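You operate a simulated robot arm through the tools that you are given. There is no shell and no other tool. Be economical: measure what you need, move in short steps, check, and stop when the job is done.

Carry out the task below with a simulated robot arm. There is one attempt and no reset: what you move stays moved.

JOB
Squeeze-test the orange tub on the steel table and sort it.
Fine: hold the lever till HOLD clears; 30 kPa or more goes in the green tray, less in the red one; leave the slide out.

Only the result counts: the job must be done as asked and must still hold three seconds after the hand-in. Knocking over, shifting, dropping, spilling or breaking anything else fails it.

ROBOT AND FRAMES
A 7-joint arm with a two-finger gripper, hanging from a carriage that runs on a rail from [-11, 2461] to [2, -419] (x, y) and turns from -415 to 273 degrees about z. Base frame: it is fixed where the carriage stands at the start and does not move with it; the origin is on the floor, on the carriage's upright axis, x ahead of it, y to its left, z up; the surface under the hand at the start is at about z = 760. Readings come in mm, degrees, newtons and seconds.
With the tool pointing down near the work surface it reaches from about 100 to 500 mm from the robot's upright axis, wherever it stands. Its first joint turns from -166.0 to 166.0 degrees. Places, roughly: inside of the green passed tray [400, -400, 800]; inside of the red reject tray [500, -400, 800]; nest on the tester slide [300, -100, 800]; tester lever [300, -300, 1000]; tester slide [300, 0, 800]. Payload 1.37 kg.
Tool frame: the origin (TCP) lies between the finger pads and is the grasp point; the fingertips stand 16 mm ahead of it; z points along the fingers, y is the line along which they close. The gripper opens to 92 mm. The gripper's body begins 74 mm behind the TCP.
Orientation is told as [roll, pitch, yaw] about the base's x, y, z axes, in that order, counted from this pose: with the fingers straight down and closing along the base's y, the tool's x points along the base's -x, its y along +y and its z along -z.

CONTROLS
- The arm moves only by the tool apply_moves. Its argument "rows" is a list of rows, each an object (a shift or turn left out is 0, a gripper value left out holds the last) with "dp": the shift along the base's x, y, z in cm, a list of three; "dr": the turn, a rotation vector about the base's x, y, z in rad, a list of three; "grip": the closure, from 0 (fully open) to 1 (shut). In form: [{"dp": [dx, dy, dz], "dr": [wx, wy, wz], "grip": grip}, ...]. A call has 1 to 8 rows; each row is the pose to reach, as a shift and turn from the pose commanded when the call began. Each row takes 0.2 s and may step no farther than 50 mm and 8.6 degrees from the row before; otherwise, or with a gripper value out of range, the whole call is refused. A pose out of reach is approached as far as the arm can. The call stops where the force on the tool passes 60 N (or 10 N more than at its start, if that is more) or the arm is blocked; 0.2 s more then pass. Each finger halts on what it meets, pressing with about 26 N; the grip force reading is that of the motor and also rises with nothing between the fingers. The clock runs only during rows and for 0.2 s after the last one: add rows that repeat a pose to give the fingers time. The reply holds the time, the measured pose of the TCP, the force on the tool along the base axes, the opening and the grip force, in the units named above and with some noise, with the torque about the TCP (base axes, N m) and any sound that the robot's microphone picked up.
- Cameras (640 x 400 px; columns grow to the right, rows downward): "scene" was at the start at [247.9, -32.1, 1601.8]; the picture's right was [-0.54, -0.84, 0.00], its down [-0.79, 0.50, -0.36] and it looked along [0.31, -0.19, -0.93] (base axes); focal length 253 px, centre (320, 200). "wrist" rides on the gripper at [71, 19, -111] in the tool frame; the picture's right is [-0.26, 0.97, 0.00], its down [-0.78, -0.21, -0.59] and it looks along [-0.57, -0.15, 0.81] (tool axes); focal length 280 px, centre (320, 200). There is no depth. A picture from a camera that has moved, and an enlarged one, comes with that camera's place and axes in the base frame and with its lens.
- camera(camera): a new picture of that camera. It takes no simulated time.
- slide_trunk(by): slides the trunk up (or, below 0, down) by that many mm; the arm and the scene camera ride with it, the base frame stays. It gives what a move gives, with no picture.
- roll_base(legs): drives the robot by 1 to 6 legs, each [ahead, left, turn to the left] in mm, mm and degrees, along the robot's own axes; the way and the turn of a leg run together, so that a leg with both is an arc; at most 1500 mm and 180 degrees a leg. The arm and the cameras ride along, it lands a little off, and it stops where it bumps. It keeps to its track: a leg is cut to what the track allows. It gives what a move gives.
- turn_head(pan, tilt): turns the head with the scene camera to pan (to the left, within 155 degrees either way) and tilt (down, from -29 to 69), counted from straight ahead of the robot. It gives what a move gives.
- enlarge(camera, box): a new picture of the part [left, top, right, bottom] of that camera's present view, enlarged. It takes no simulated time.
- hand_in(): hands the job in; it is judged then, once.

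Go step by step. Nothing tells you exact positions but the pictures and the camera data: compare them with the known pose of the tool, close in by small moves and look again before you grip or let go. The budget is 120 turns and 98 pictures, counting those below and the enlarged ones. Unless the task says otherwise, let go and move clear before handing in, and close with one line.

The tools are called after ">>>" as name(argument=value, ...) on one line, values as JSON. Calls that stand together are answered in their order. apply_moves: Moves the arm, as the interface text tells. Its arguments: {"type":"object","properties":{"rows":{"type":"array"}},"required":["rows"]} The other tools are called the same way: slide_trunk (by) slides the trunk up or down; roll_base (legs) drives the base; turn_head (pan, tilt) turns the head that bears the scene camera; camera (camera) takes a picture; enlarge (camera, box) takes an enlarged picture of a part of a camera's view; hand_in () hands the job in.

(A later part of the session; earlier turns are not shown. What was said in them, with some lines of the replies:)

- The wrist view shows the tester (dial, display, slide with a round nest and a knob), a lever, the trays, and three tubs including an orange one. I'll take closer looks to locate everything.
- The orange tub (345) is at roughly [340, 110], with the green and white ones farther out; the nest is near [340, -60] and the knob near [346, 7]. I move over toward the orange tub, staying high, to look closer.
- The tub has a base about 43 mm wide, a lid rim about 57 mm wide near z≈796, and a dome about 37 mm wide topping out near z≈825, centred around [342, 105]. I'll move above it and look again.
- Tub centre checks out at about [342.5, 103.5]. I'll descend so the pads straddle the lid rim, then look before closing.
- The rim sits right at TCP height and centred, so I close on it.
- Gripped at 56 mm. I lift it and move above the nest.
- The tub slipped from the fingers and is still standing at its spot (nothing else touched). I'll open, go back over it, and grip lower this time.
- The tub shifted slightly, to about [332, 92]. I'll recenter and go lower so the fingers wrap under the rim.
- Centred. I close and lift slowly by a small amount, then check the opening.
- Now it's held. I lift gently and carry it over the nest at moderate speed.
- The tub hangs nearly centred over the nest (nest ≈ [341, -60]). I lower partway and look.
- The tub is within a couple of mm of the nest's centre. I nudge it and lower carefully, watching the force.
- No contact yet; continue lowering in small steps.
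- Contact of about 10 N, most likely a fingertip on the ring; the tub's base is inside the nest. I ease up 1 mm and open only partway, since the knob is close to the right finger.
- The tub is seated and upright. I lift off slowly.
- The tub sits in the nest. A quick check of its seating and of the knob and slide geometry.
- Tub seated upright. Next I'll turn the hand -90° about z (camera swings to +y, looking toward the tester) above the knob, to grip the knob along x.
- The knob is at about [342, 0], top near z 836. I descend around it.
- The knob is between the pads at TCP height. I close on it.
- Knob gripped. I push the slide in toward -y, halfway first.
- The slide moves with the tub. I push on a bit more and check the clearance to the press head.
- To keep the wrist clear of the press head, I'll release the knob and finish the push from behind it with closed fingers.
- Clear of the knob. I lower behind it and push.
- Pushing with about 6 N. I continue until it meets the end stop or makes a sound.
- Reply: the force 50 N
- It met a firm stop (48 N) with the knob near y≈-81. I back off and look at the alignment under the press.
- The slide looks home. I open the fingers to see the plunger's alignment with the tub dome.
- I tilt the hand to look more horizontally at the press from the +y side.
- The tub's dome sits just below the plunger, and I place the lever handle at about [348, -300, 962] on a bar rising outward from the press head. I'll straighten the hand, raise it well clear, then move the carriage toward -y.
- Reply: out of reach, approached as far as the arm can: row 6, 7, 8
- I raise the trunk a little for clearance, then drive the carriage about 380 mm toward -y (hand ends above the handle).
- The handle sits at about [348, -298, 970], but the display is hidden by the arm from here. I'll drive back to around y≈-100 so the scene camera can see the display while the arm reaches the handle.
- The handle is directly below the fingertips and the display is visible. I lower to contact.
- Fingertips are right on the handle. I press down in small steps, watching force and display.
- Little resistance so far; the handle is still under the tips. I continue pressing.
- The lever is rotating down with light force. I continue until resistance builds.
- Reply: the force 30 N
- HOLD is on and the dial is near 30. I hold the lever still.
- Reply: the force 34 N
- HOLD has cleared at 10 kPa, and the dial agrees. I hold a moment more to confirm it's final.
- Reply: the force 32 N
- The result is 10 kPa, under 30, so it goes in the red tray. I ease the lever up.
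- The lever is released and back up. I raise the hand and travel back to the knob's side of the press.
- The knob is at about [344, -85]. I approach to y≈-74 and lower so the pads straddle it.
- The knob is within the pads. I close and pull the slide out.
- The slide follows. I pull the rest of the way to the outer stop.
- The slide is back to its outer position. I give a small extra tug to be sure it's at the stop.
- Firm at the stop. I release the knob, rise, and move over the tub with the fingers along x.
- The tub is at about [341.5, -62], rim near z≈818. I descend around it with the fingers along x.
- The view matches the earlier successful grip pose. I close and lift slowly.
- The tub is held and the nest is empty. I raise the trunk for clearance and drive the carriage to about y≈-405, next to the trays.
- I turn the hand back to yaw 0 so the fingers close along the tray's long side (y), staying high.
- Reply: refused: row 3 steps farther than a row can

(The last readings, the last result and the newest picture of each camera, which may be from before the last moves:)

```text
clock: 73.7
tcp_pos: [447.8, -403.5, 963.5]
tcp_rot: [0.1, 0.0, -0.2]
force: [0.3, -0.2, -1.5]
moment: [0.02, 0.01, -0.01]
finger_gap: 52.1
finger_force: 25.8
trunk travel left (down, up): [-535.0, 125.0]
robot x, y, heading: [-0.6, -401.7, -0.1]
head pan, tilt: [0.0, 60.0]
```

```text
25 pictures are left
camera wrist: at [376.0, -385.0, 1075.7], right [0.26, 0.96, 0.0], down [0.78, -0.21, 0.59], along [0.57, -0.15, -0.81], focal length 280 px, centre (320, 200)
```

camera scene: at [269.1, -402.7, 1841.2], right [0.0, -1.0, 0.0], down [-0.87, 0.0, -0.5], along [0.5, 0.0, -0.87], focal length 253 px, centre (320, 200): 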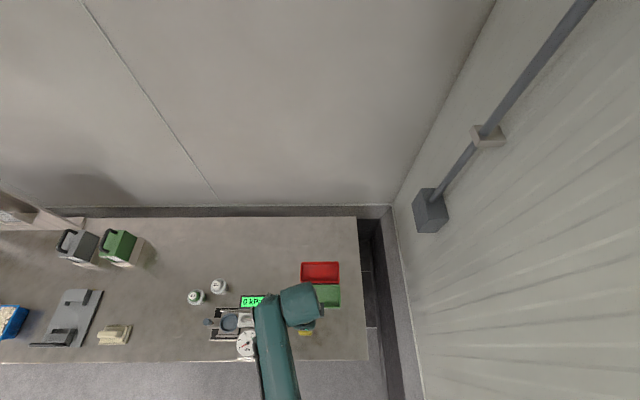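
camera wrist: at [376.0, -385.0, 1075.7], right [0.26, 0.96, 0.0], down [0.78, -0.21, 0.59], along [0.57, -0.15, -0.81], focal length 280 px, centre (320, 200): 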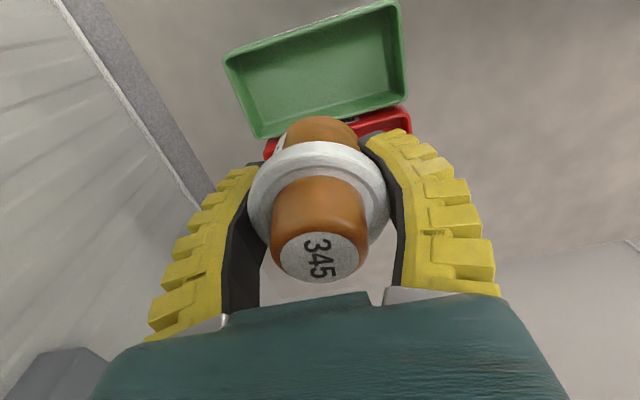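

I estimate the red tray's inside at x≈490–559, centred at about [525, -404]. I move out over it while still high and check reach.

>>> apply_moves(rows=[{"dp": [1.5, 0, -1]}, {"dp": [3.5, 0, -2]}, {"dp": [5.5, 0, -3]}, {"dp": [7, 0, -4]}, {"dp": [7.8, 0, -5]}])

>>> camera(camera="wrist")

>>> enlarge(camera="scene", box=[240, 210, 400, 350])

```text
clock: 74.8
tcp_pos: [502.6, -405.0, 922.8]
tcp_rot: [0.1, 0.1, -0.1]
force: [0.2, 0.3, 0.4]
moment: [0.02, 0.07, 0.01]
finger_gap: 51.7
finger_force: 25.8
out of reach, approached as far as the arm can: row 4, 5
trunk travel left (down, up): [-535.0, 125.0]
robot x, y, heading: [1.8, -403.4, -0.3]
head pan, tilt: [0.0, 60.0]
```

```text
24 pictures are left
camera wrist: at [432.3, -387.0, 1034.5], right [0.26, 0.96, 0.0], down [0.78, -0.21, 0.59], along [0.57, -0.15, -0.81], focal length 280 px, centre (320, 200)
```

wrist: 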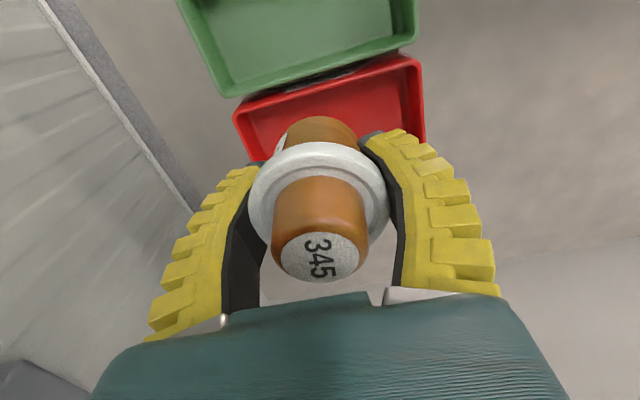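

```text
2.86 times, centred on (320, 280) of scene
camera zoom: at [269.2, -402.6, 1721.3], right [0.0, -1.0, 0.0], down [-0.87, 0.0, -0.5], along [0.5, 0.0, -0.87], focal length 724 px, centre (320, -29)
```

zoom: 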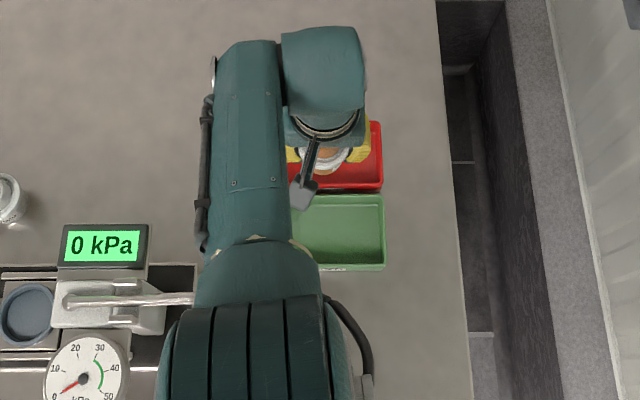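

Straight-down reach ends near x≈503 here, but reach grows as the hand goes lower. I'll tilt slightly outward (~6°) and drop a little, then check the pose.

>>> apply_moves(rows=[{"dp": [0, 0, -1], "dr": [0, -0.05, 0]}, {"dp": [0, 0, -2], "dr": [0, -0.1, 0]}, {"dp": [0, 0, -3], "dr": [0, -0.1, 0]}])

```text
clock: 75.7
tcp_pos: [503.9, -404.8, 893.4]
tcp_rot: [0.2, -5.8, -0.2]
force: [-0.2, -0.2, -0.2]
moment: [-0.02, 0.02, 0.0]
finger_gap: 51.7
finger_force: 25.6
trunk travel left (down, up): [-535.0, 125.0]
robot x, y, heading: [3.4, -402.0, 0.0]
head pan, tilt: [0.0, 60.0]
```

Commands count from the reached pose. Now I extend to x≈525 and lower to z≈860.

>>> apply_moves(rows=[{"dp": [0.8, 0, -0.5]}, {"dp": [1.5, 0, -1.5]}, {"dp": [2.2, 0, -2.5]}, {"dp": [2.2, 0, -3.2]}])

>>> camera(camera="wrist")

>>> enlarge(camera="scene", box=[280, 210, 380, 300])

```text
clock: 76.7
tcp_pos: [503.0, -405.3, 893.1]
tcp_rot: [0.1, -5.7, 0.0]
force: [0.2, -0.3, -1.0]
moment: [0.04, 0.03, 0.0]
finger_gap: 51.6
finger_force: 26.0
out of reach, approached as far as the arm can: row 1, 2, 3, 4
trunk travel left (down, up): [-535.0, 125.0]
robot x, y, heading: [3.1, -400.3, -0.0]
head pan, tilt: [0.0, 60.0]
```

```text
22 pictures are left
camera wrist: at [421.1, -386.9, 997.9], right [0.26, 0.96, 0.03], down [0.72, -0.21, 0.66], along [0.65, -0.15, -0.75], focal length 280 px, centre (320, 200)
```

wrist: 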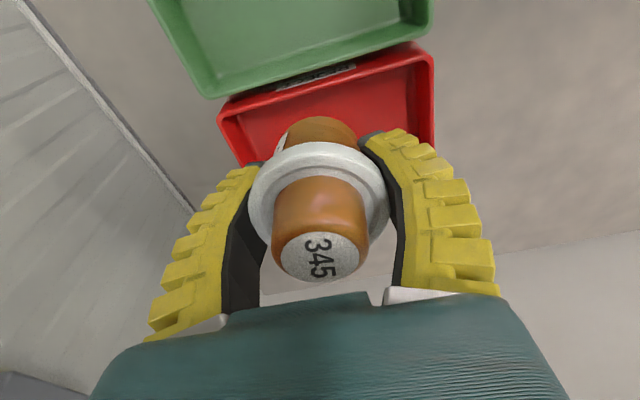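

```text
4.44 times, centred on (330, 255) of scene
camera zoom: at [269.1, -402.6, 1721.2], right [0.0, -1.0, 0.0], down [-0.87, 0.0, -0.5], along [0.5, 0.0, -0.87], focal length 1126 px, centre (276, -44)
```

zoom: 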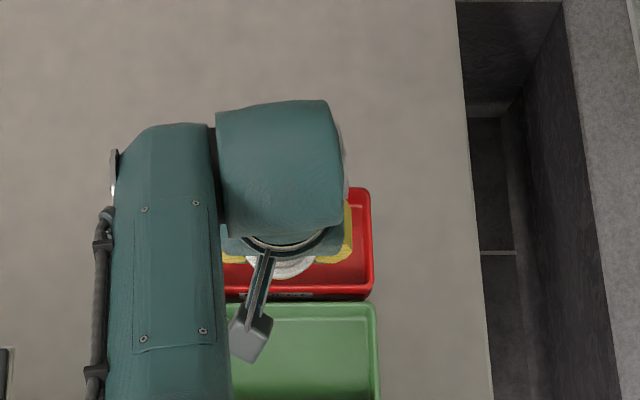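

I can't extend at this height. I lower straight down a bit (still above the tray walls) and retry.

>>> apply_moves(rows=[{"dp": [0, 0, -1.5]}, {"dp": [0, 0, -3]}, {"dp": [0, 0, -4]}, {"dp": [0.5, 0, -4]}, {"dp": [1.0, 0, -4]}, {"dp": [1.5, 0, -4]}, {"dp": [2.0, 0, -4]}])

```text
clock: 78.2
tcp_pos: [485.9, -405.4, 874.8]
tcp_rot: [0.0, -5.6, -0.3]
force: [-0.4, -0.4, -1.7]
moment: [0.0, -0.04, 0.0]
finger_gap: 51.8
finger_force: 26.4
out of reach, approached as far as the arm can: row 1, 2, 3, 4, 5, 6, 7
trunk travel left (down, up): [-535.0, 125.0]
robot x, y, heading: [2.8, -399.6, -0.3]
head pan, tilt: [0.0, 60.0]
```

Going lower shortens the reach, so the shoulder sits high: I should lower the trunk instead. First I raise and straighten the hand, extend to x≈522, and shift the carriage slightly further -y, away from the lever handle.

>>> apply_moves(rows=[{"dp": [0, 0, 2], "dr": [0, 0.05, 0]}, {"dp": [0, 0, 5], "dr": [0, 0.098, 0]}, {"dp": [0.5, 0, 8], "dr": [0, 0.098, 0]}, {"dp": [1.5, 0, 10.5], "dr": [0, 0.098, 0]}, {"dp": [2.5, -0.2, 12.5], "dr": [0, 0.098, 0]}, {"dp": [3.7, -0.2, 12.8], "dr": [0, 0.098, 0]}])

>>> roll_base(legs=[[0, -20, 0]])

>>> camera(camera="scene")

```text
clock: 79.7
tcp_pos: [531.6, -409.7, 999.7]
tcp_rot: [0.1, 0.0, -0.2]
force: [-0.4, -1.2, -0.8]
moment: [0.04, 0.0, 0.0]
finger_gap: 51.8
finger_force: 25.7
out of reach, approached as far as the arm can: row 3, 4, 5, 6
trunk travel left (down, up): [-535.0, 125.0]
robot x, y, heading: [1.2, -396.2, -0.4]
head pan, tilt: [0.0, 60.0]
```

```text
clock: 80.4
tcp_pos: [531.9, -425.3, 999.2]
tcp_rot: [0.1, 0.0, -0.3]
force: [-0.2, -0.5, -1.0]
moment: [0.0, 0.02, -0.01]
finger_gap: 51.6
finger_force: 26.0
trunk travel left (down, up): [-535.0, 125.0]
robot x, y, heading: [-0.8, -415.4, -0.1]
head pan, tilt: [0.0, 60.0]
```

```text
20 pictures are left
camera scene: at [269.2, -418.2, 1721.2], right [0.0, -1.0, 0.0], down [-0.87, 0.0, -0.5], along [0.5, 0.0, -0.87], focal length 253 px, centre (320, 200)
```

scene: 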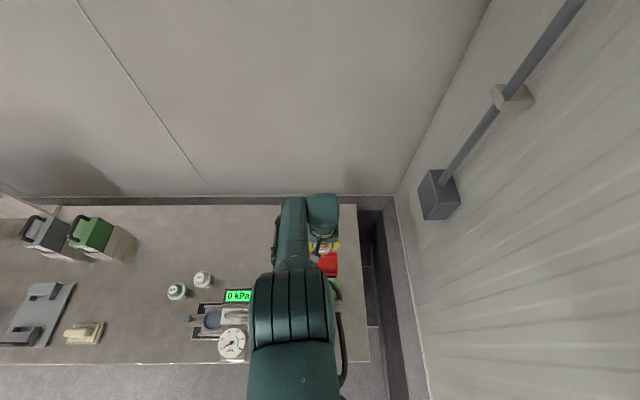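

Reach is now good (x≈532). Tray wall tops are near z≈803 and its inside runs about x 491–558. I lower the trunk 125 mm, keeping the hand above the tray.

>>> slide_trunk(by=-80)

>>> camera(camera="scene")

>>> camera(camera="wrist")

```text
clock: 81.6
tcp_pos: [532.6, -423.7, 920.2]
tcp_rot: [0.1, 0.1, -0.2]
force: [-1.0, -0.8, -0.3]
moment: [-0.03, 0.01, 0.0]
finger_gap: 51.4
finger_force: 25.8
trunk travel left (down, up): [-455.0, 205.0]
robot x, y, heading: [2.5, -413.2, -0.4]
head pan, tilt: [0.0, 60.0]
```

```text
19 pictures are left
camera scene: at [269.2, -418.2, 1641.2], right [0.0, -1.0, 0.0], down [-0.87, 0.0, -0.5], along [0.5, 0.0, -0.87], focal length 253 px, centre (320, 200)
```

scene: 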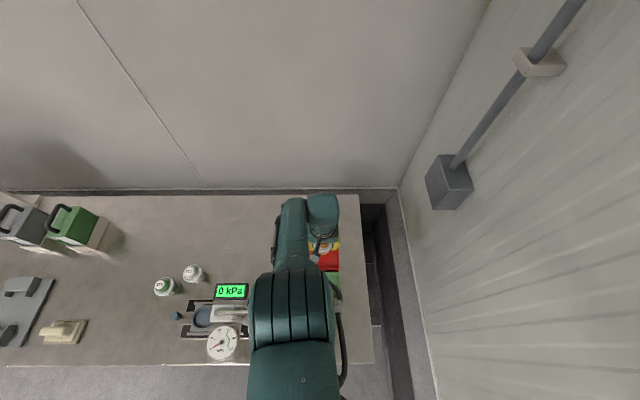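

```text
18 pictures are left
camera wrist: at [460.6, -406.4, 1031.0], right [0.26, 0.96, 0.0], down [0.78, -0.21, 0.59], along [0.57, -0.15, -0.81], focal length 280 px, centre (320, 200)
```

wrist: 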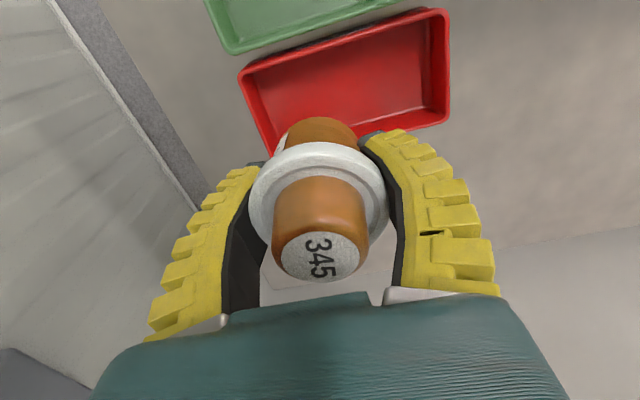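

Tray inside spans about x 494–567, y -473…-328. I lower the trunk another 60 mm, then tilt 8° outward and start down over about [525, -422].

>>> slide_trunk(by=-60)

>>> apply_moves(rows=[{"dp": [-0.4, 0.2, -0.3], "dr": [0, -0.07, 0]}, {"dp": [-0.6, 0.4, -0.8], "dr": [0, -0.14, 0]}, {"dp": [-0.6, 0.4, -1.6], "dr": [0, -0.14, 0]}, {"dp": [-0.6, 0.4, -2.4], "dr": [0, -0.14, 0]}])

>>> camera(camera="wrist")

>>> enlarge(camera="scene", box=[200, 180, 380, 370])

```text
clock: 82.6
tcp_pos: [530.5, -423.2, 860.0]
tcp_rot: [0.2, 0.0, -0.2]
force: [-0.7, -0.2, -1.5]
moment: [0.04, -0.01, -0.01]
finger_gap: 51.6
finger_force: 25.7
trunk travel left (down, up): [-395.0, 265.0]
robot x, y, heading: [-1.0, -413.7, -0.2]
head pan, tilt: [0.0, 60.0]
```

```text
clock: 83.6
tcp_pos: [542.5, -421.6, 826.4]
tcp_rot: [0.1, -8.0, -0.2]
force: [0.6, -1.0, -1.3]
moment: [0.02, 0.04, 0.02]
finger_gap: 51.6
finger_force: 25.7
out of reach, approached as far as the arm can: row 1, 2, 3, 4
trunk travel left (down, up): [-395.0, 265.0]
robot x, y, heading: [4.3, -413.9, -0.1]
head pan, tilt: [0.0, 60.0]
```

```text
17 pictures are left
camera wrist: at [456.4, -402.8, 926.0], right [0.26, 0.96, 0.04], down [0.69, -0.22, 0.69], along [0.67, -0.15, -0.72], focal length 280 px, centre (320, 200)
```

wrist: 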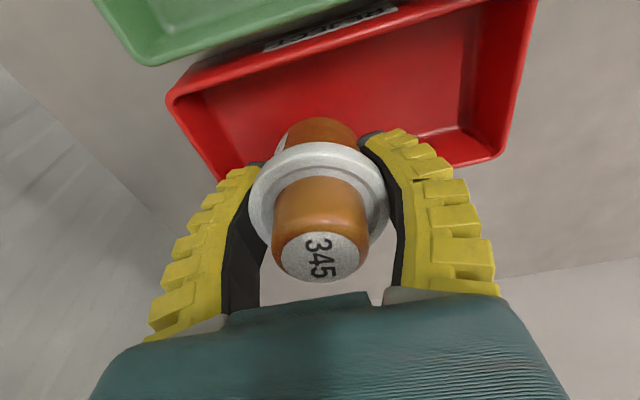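

```text
2.11 times, centred on (290, 275) of scene
camera zoom: at [269.2, -418.2, 1581.2], right [0.0, -1.0, 0.0], down [-0.87, 0.0, -0.5], along [0.5, 0.0, -0.87], focal length 534 px, centre (383, 42)
```

zoom: 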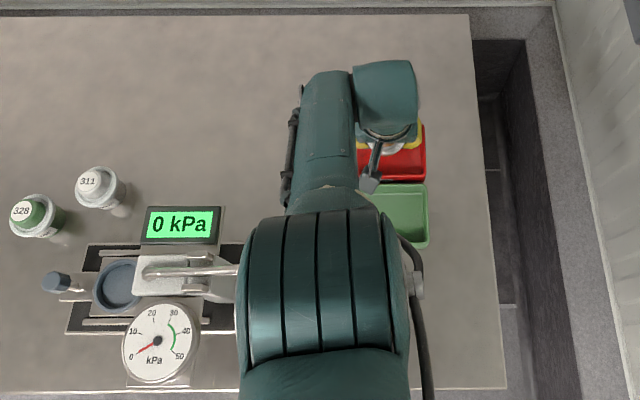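

I'm over the tray at x≈542; I come back to x≈526 and lower in steps.

>>> apply_moves(rows=[{"dp": [-0.8, 0, 0.3]}, {"dp": [-1.6, 0, 0.3]}, {"dp": [-1.6, 0, -0.4]}, {"dp": [-1.6, 0, -1]}])

>>> camera(camera="wrist")

```text
clock: 84.6
tcp_pos: [533.4, -420.9, 811.3]
tcp_rot: [0.1, -7.9, -0.1]
force: [0.6, -0.3, -1.1]
moment: [0.02, 0.01, -0.01]
finger_gap: 51.2
finger_force: 25.6
out of reach, approached as far as the arm can: row 1, 2, 3, 4
trunk travel left (down, up): [-395.0, 265.0]
robot x, y, heading: [4.0, -415.1, -0.4]
head pan, tilt: [0.0, 60.0]
```

```text
15 pictures are left
camera wrist: at [447.3, -403.1, 911.2], right [0.26, 0.96, 0.04], down [0.69, -0.22, 0.69], along [0.68, -0.15, -0.72], focal length 280 px, centre (320, 200)
```

wrist: 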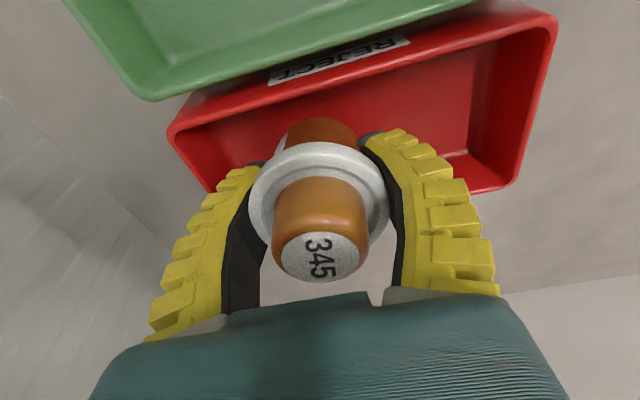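

Tub is inside the walls. I lower the last ~13 mm, easing inward toward the tray centre.

>>> apply_moves(rows=[{"dp": [-0.3, 0, -0.4]}, {"dp": [-0.6, 0, -0.8]}, {"dp": [-0.8, 0, -1.2]}, {"dp": [-0.9, 0, -1.4]}])

>>> camera(camera="wrist")

```text
clock: 85.6
tcp_pos: [524.0, -421.0, 795.8]
tcp_rot: [0.1, -8.0, -0.2]
force: [0.6, 0.5, -1.3]
moment: [-0.01, 0.04, -0.03]
finger_gap: 51.1
finger_force: 26.4
trunk travel left (down, up): [-395.0, 265.0]
robot x, y, heading: [4.0, -419.7, -0.1]
head pan, tilt: [0.0, 60.0]
```

```text
14 pictures are left
camera wrist: at [438.6, -402.5, 897.3], right [0.26, 0.96, 0.04], down [0.69, -0.22, 0.69], along [0.68, -0.15, -0.72], focal length 280 px, centre (320, 200)
```

wrist: 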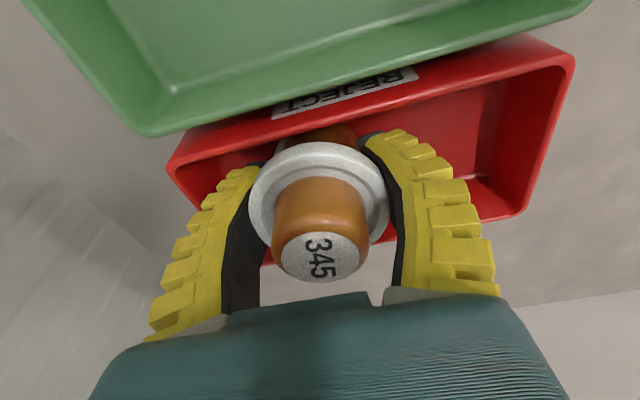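

No contact yet. I nudge outward slightly and lower the last few mm.

>>> apply_moves(rows=[{"dp": [0.2, 0.1, -0.1]}, {"dp": [0.2, 0.2, -0.3]}, {"dp": [0.2, 0.2, -0.5]}])

```text
clock: 86.4
tcp_pos: [528.2, -418.6, 792.9]
tcp_rot: [0.1, -8.3, 0.0]
force: [-2.6, -2.9, 19.4]
moment: [-0.12, 0.45, 0.06]
finger_gap: 51.4
finger_force: 26.0
trunk travel left (down, up): [-395.0, 265.0]
robot x, y, heading: [-0.9, -413.5, -0.3]
head pan, tilt: [0.0, 60.0]
```

Contact with the tray floor at the tub's near bottom edge, as expected. I ease up 1 mm and open partway so the tub settles.

>>> apply_moves(rows=[{"dp": [0, 0, 0.2], "grip": 0.5}, {"dp": [0, 0, 0.2], "grip": 0.38}, {"dp": [0, 0, 0.2], "grip": 0.26}, {"dp": [0, 0, 0.2], "grip": 0.22}, {"dp": [0, 0, 0.2], "grip": 0.22}])

>>> camera(camera="wrist")

```text
clock: 87.6
tcp_pos: [526.2, -418.2, 793.4]
tcp_rot: [0.1, -8.0, -0.2]
force: [0.4, 0.5, 0.7]
moment: [0.01, 0.03, 0.04]
finger_gap: 74.0
finger_force: 1.1
trunk travel left (down, up): [-395.0, 265.0]
robot x, y, heading: [3.7, -415.4, -0.2]
head pan, tilt: [0.0, 60.0]
```

```text
13 pictures are left
camera wrist: at [440.7, -400.8, 894.5], right [0.26, 0.96, 0.04], down [0.69, -0.22, 0.69], along [0.68, -0.15, -0.72], focal length 280 px, centre (320, 200)
```

wrist: 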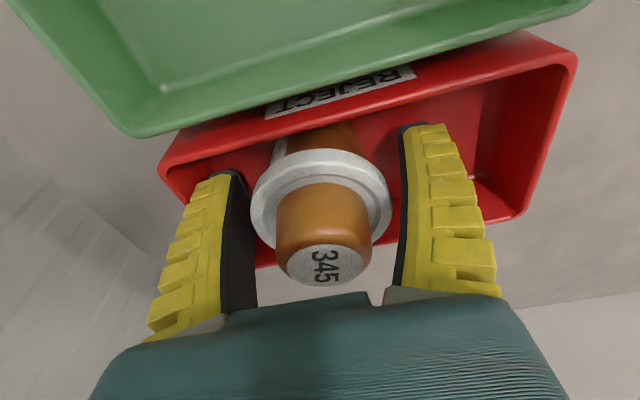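

The tub stands in the red tray. I lift straight up and clear.

>>> apply_moves(rows=[{"dp": [0, 0, 0.8]}, {"dp": [0, 0, 2]}, {"dp": [0, 0, 4]}, {"dp": [0, 0, 7]}, {"dp": [0, 0, 10]}])

>>> slide_trunk(by=100)

>>> camera(camera="wrist")

>>> camera(camera="scene")

```text
clock: 88.8
tcp_pos: [569.9, -419.6, 874.0]
tcp_rot: [0.1, -7.9, -0.2]
force: [-0.2, -0.4, -0.4]
moment: [0.02, -0.04, 0.01]
finger_gap: 73.8
finger_force: 1.4
out of reach, approached as far as the arm can: row 2, 3, 4, 5
trunk travel left (down, up): [-395.0, 265.0]
robot x, y, heading: [2.2, -416.6, -0.2]
head pan, tilt: [0.0, 60.0]
```

```text
clock: 90.1
tcp_pos: [568.4, -419.6, 975.2]
tcp_rot: [0.1, -8.0, -0.2]
force: [-0.4, -0.2, 0.8]
moment: [-0.01, -0.01, 0.02]
finger_gap: 73.9
finger_force: 1.3
trunk travel left (down, up): [-495.0, 165.0]
robot x, y, heading: [2.5, -414.7, -0.3]
head pan, tilt: [0.0, 60.0]
```

```text
12 pictures are left
camera wrist: at [483.4, -401.7, 1075.3], right [0.26, 0.96, 0.04], down [0.69, -0.22, 0.69], along [0.67, -0.15, -0.72], focal length 280 px, centre (320, 200)
```

wrist: 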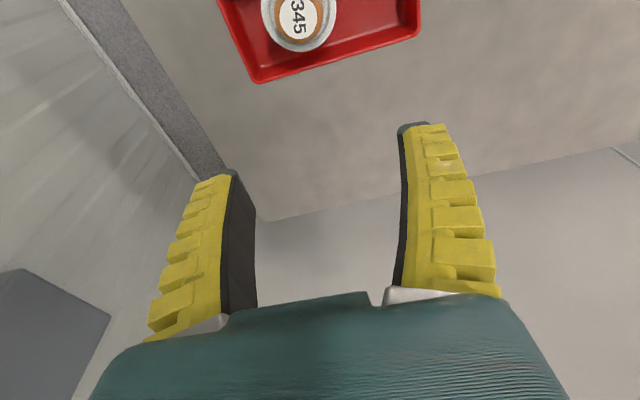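

```text
11 pictures are left
camera scene: at [269.2, -418.2, 1681.2], right [0.0, -1.0, 0.0], down [-0.87, 0.0, -0.5], along [0.5, 0.0, -0.87], focal length 253 px, centre (320, 200)
```

scene: 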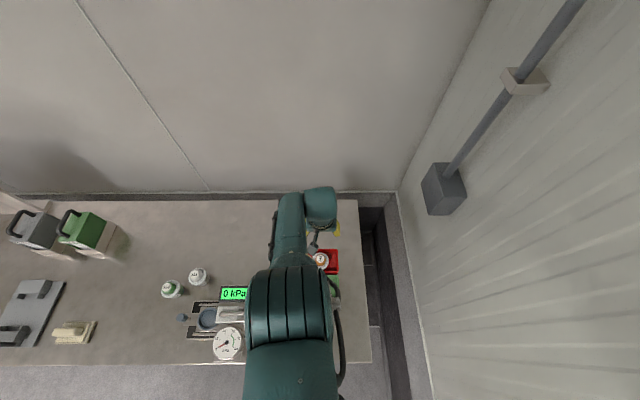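

The tub appears upright in the red tray, with the slide out. A final zoom to confirm.

>>> enlarge(camera="scene", box=[280, 220, 360, 300])

>>> enlarge(camera="scene", box=[150, 250, 260, 370])

```text
5.00 times, centred on (320, 260) of scene
camera zoom: at [269.2, -418.2, 1681.2], right [0.0, -1.0, 0.0], down [-0.87, 0.0, -0.5], along [0.5, 0.0, -0.87], focal length 1267 px, centre (320, -100)
```

zoom: 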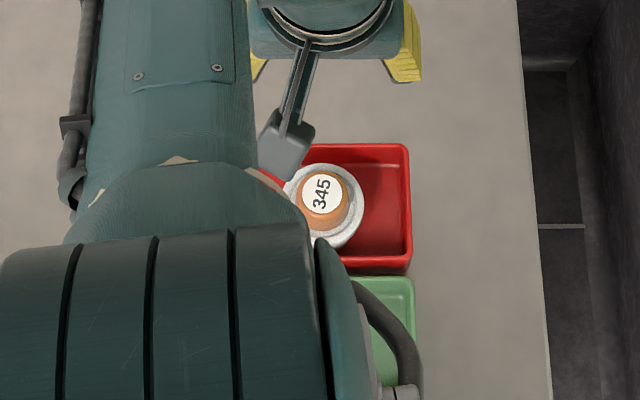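

```text
3.33 times, centred on (205, 310) of scene
camera zoom: at [269.2, -418.2, 1681.2], right [0.0, -1.0, 0.0], down [-0.87, 0.0, -0.5], along [0.5, 0.0, -0.87], focal length 845 px, centre (703, -167)
```

zoom: 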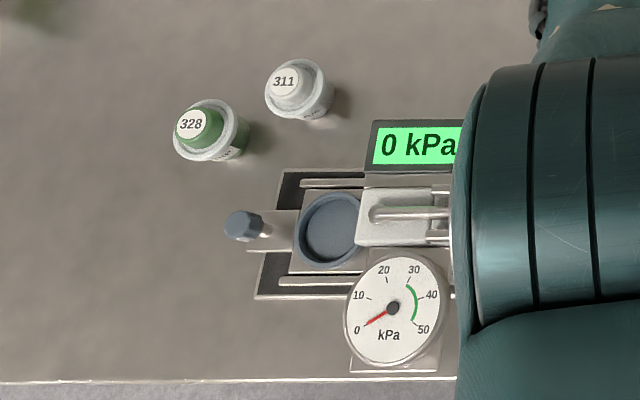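

The tub stands upright in the red tray, the slide is out with an empty nest, the other tubs are untouched, and the hand is clear. I'm handing in.

>>> hand_in()

```text
The job is handed in.
```

The orange tub read 10 kPa once HOLD cleared, so it went into the red tray, and the slide is left out.
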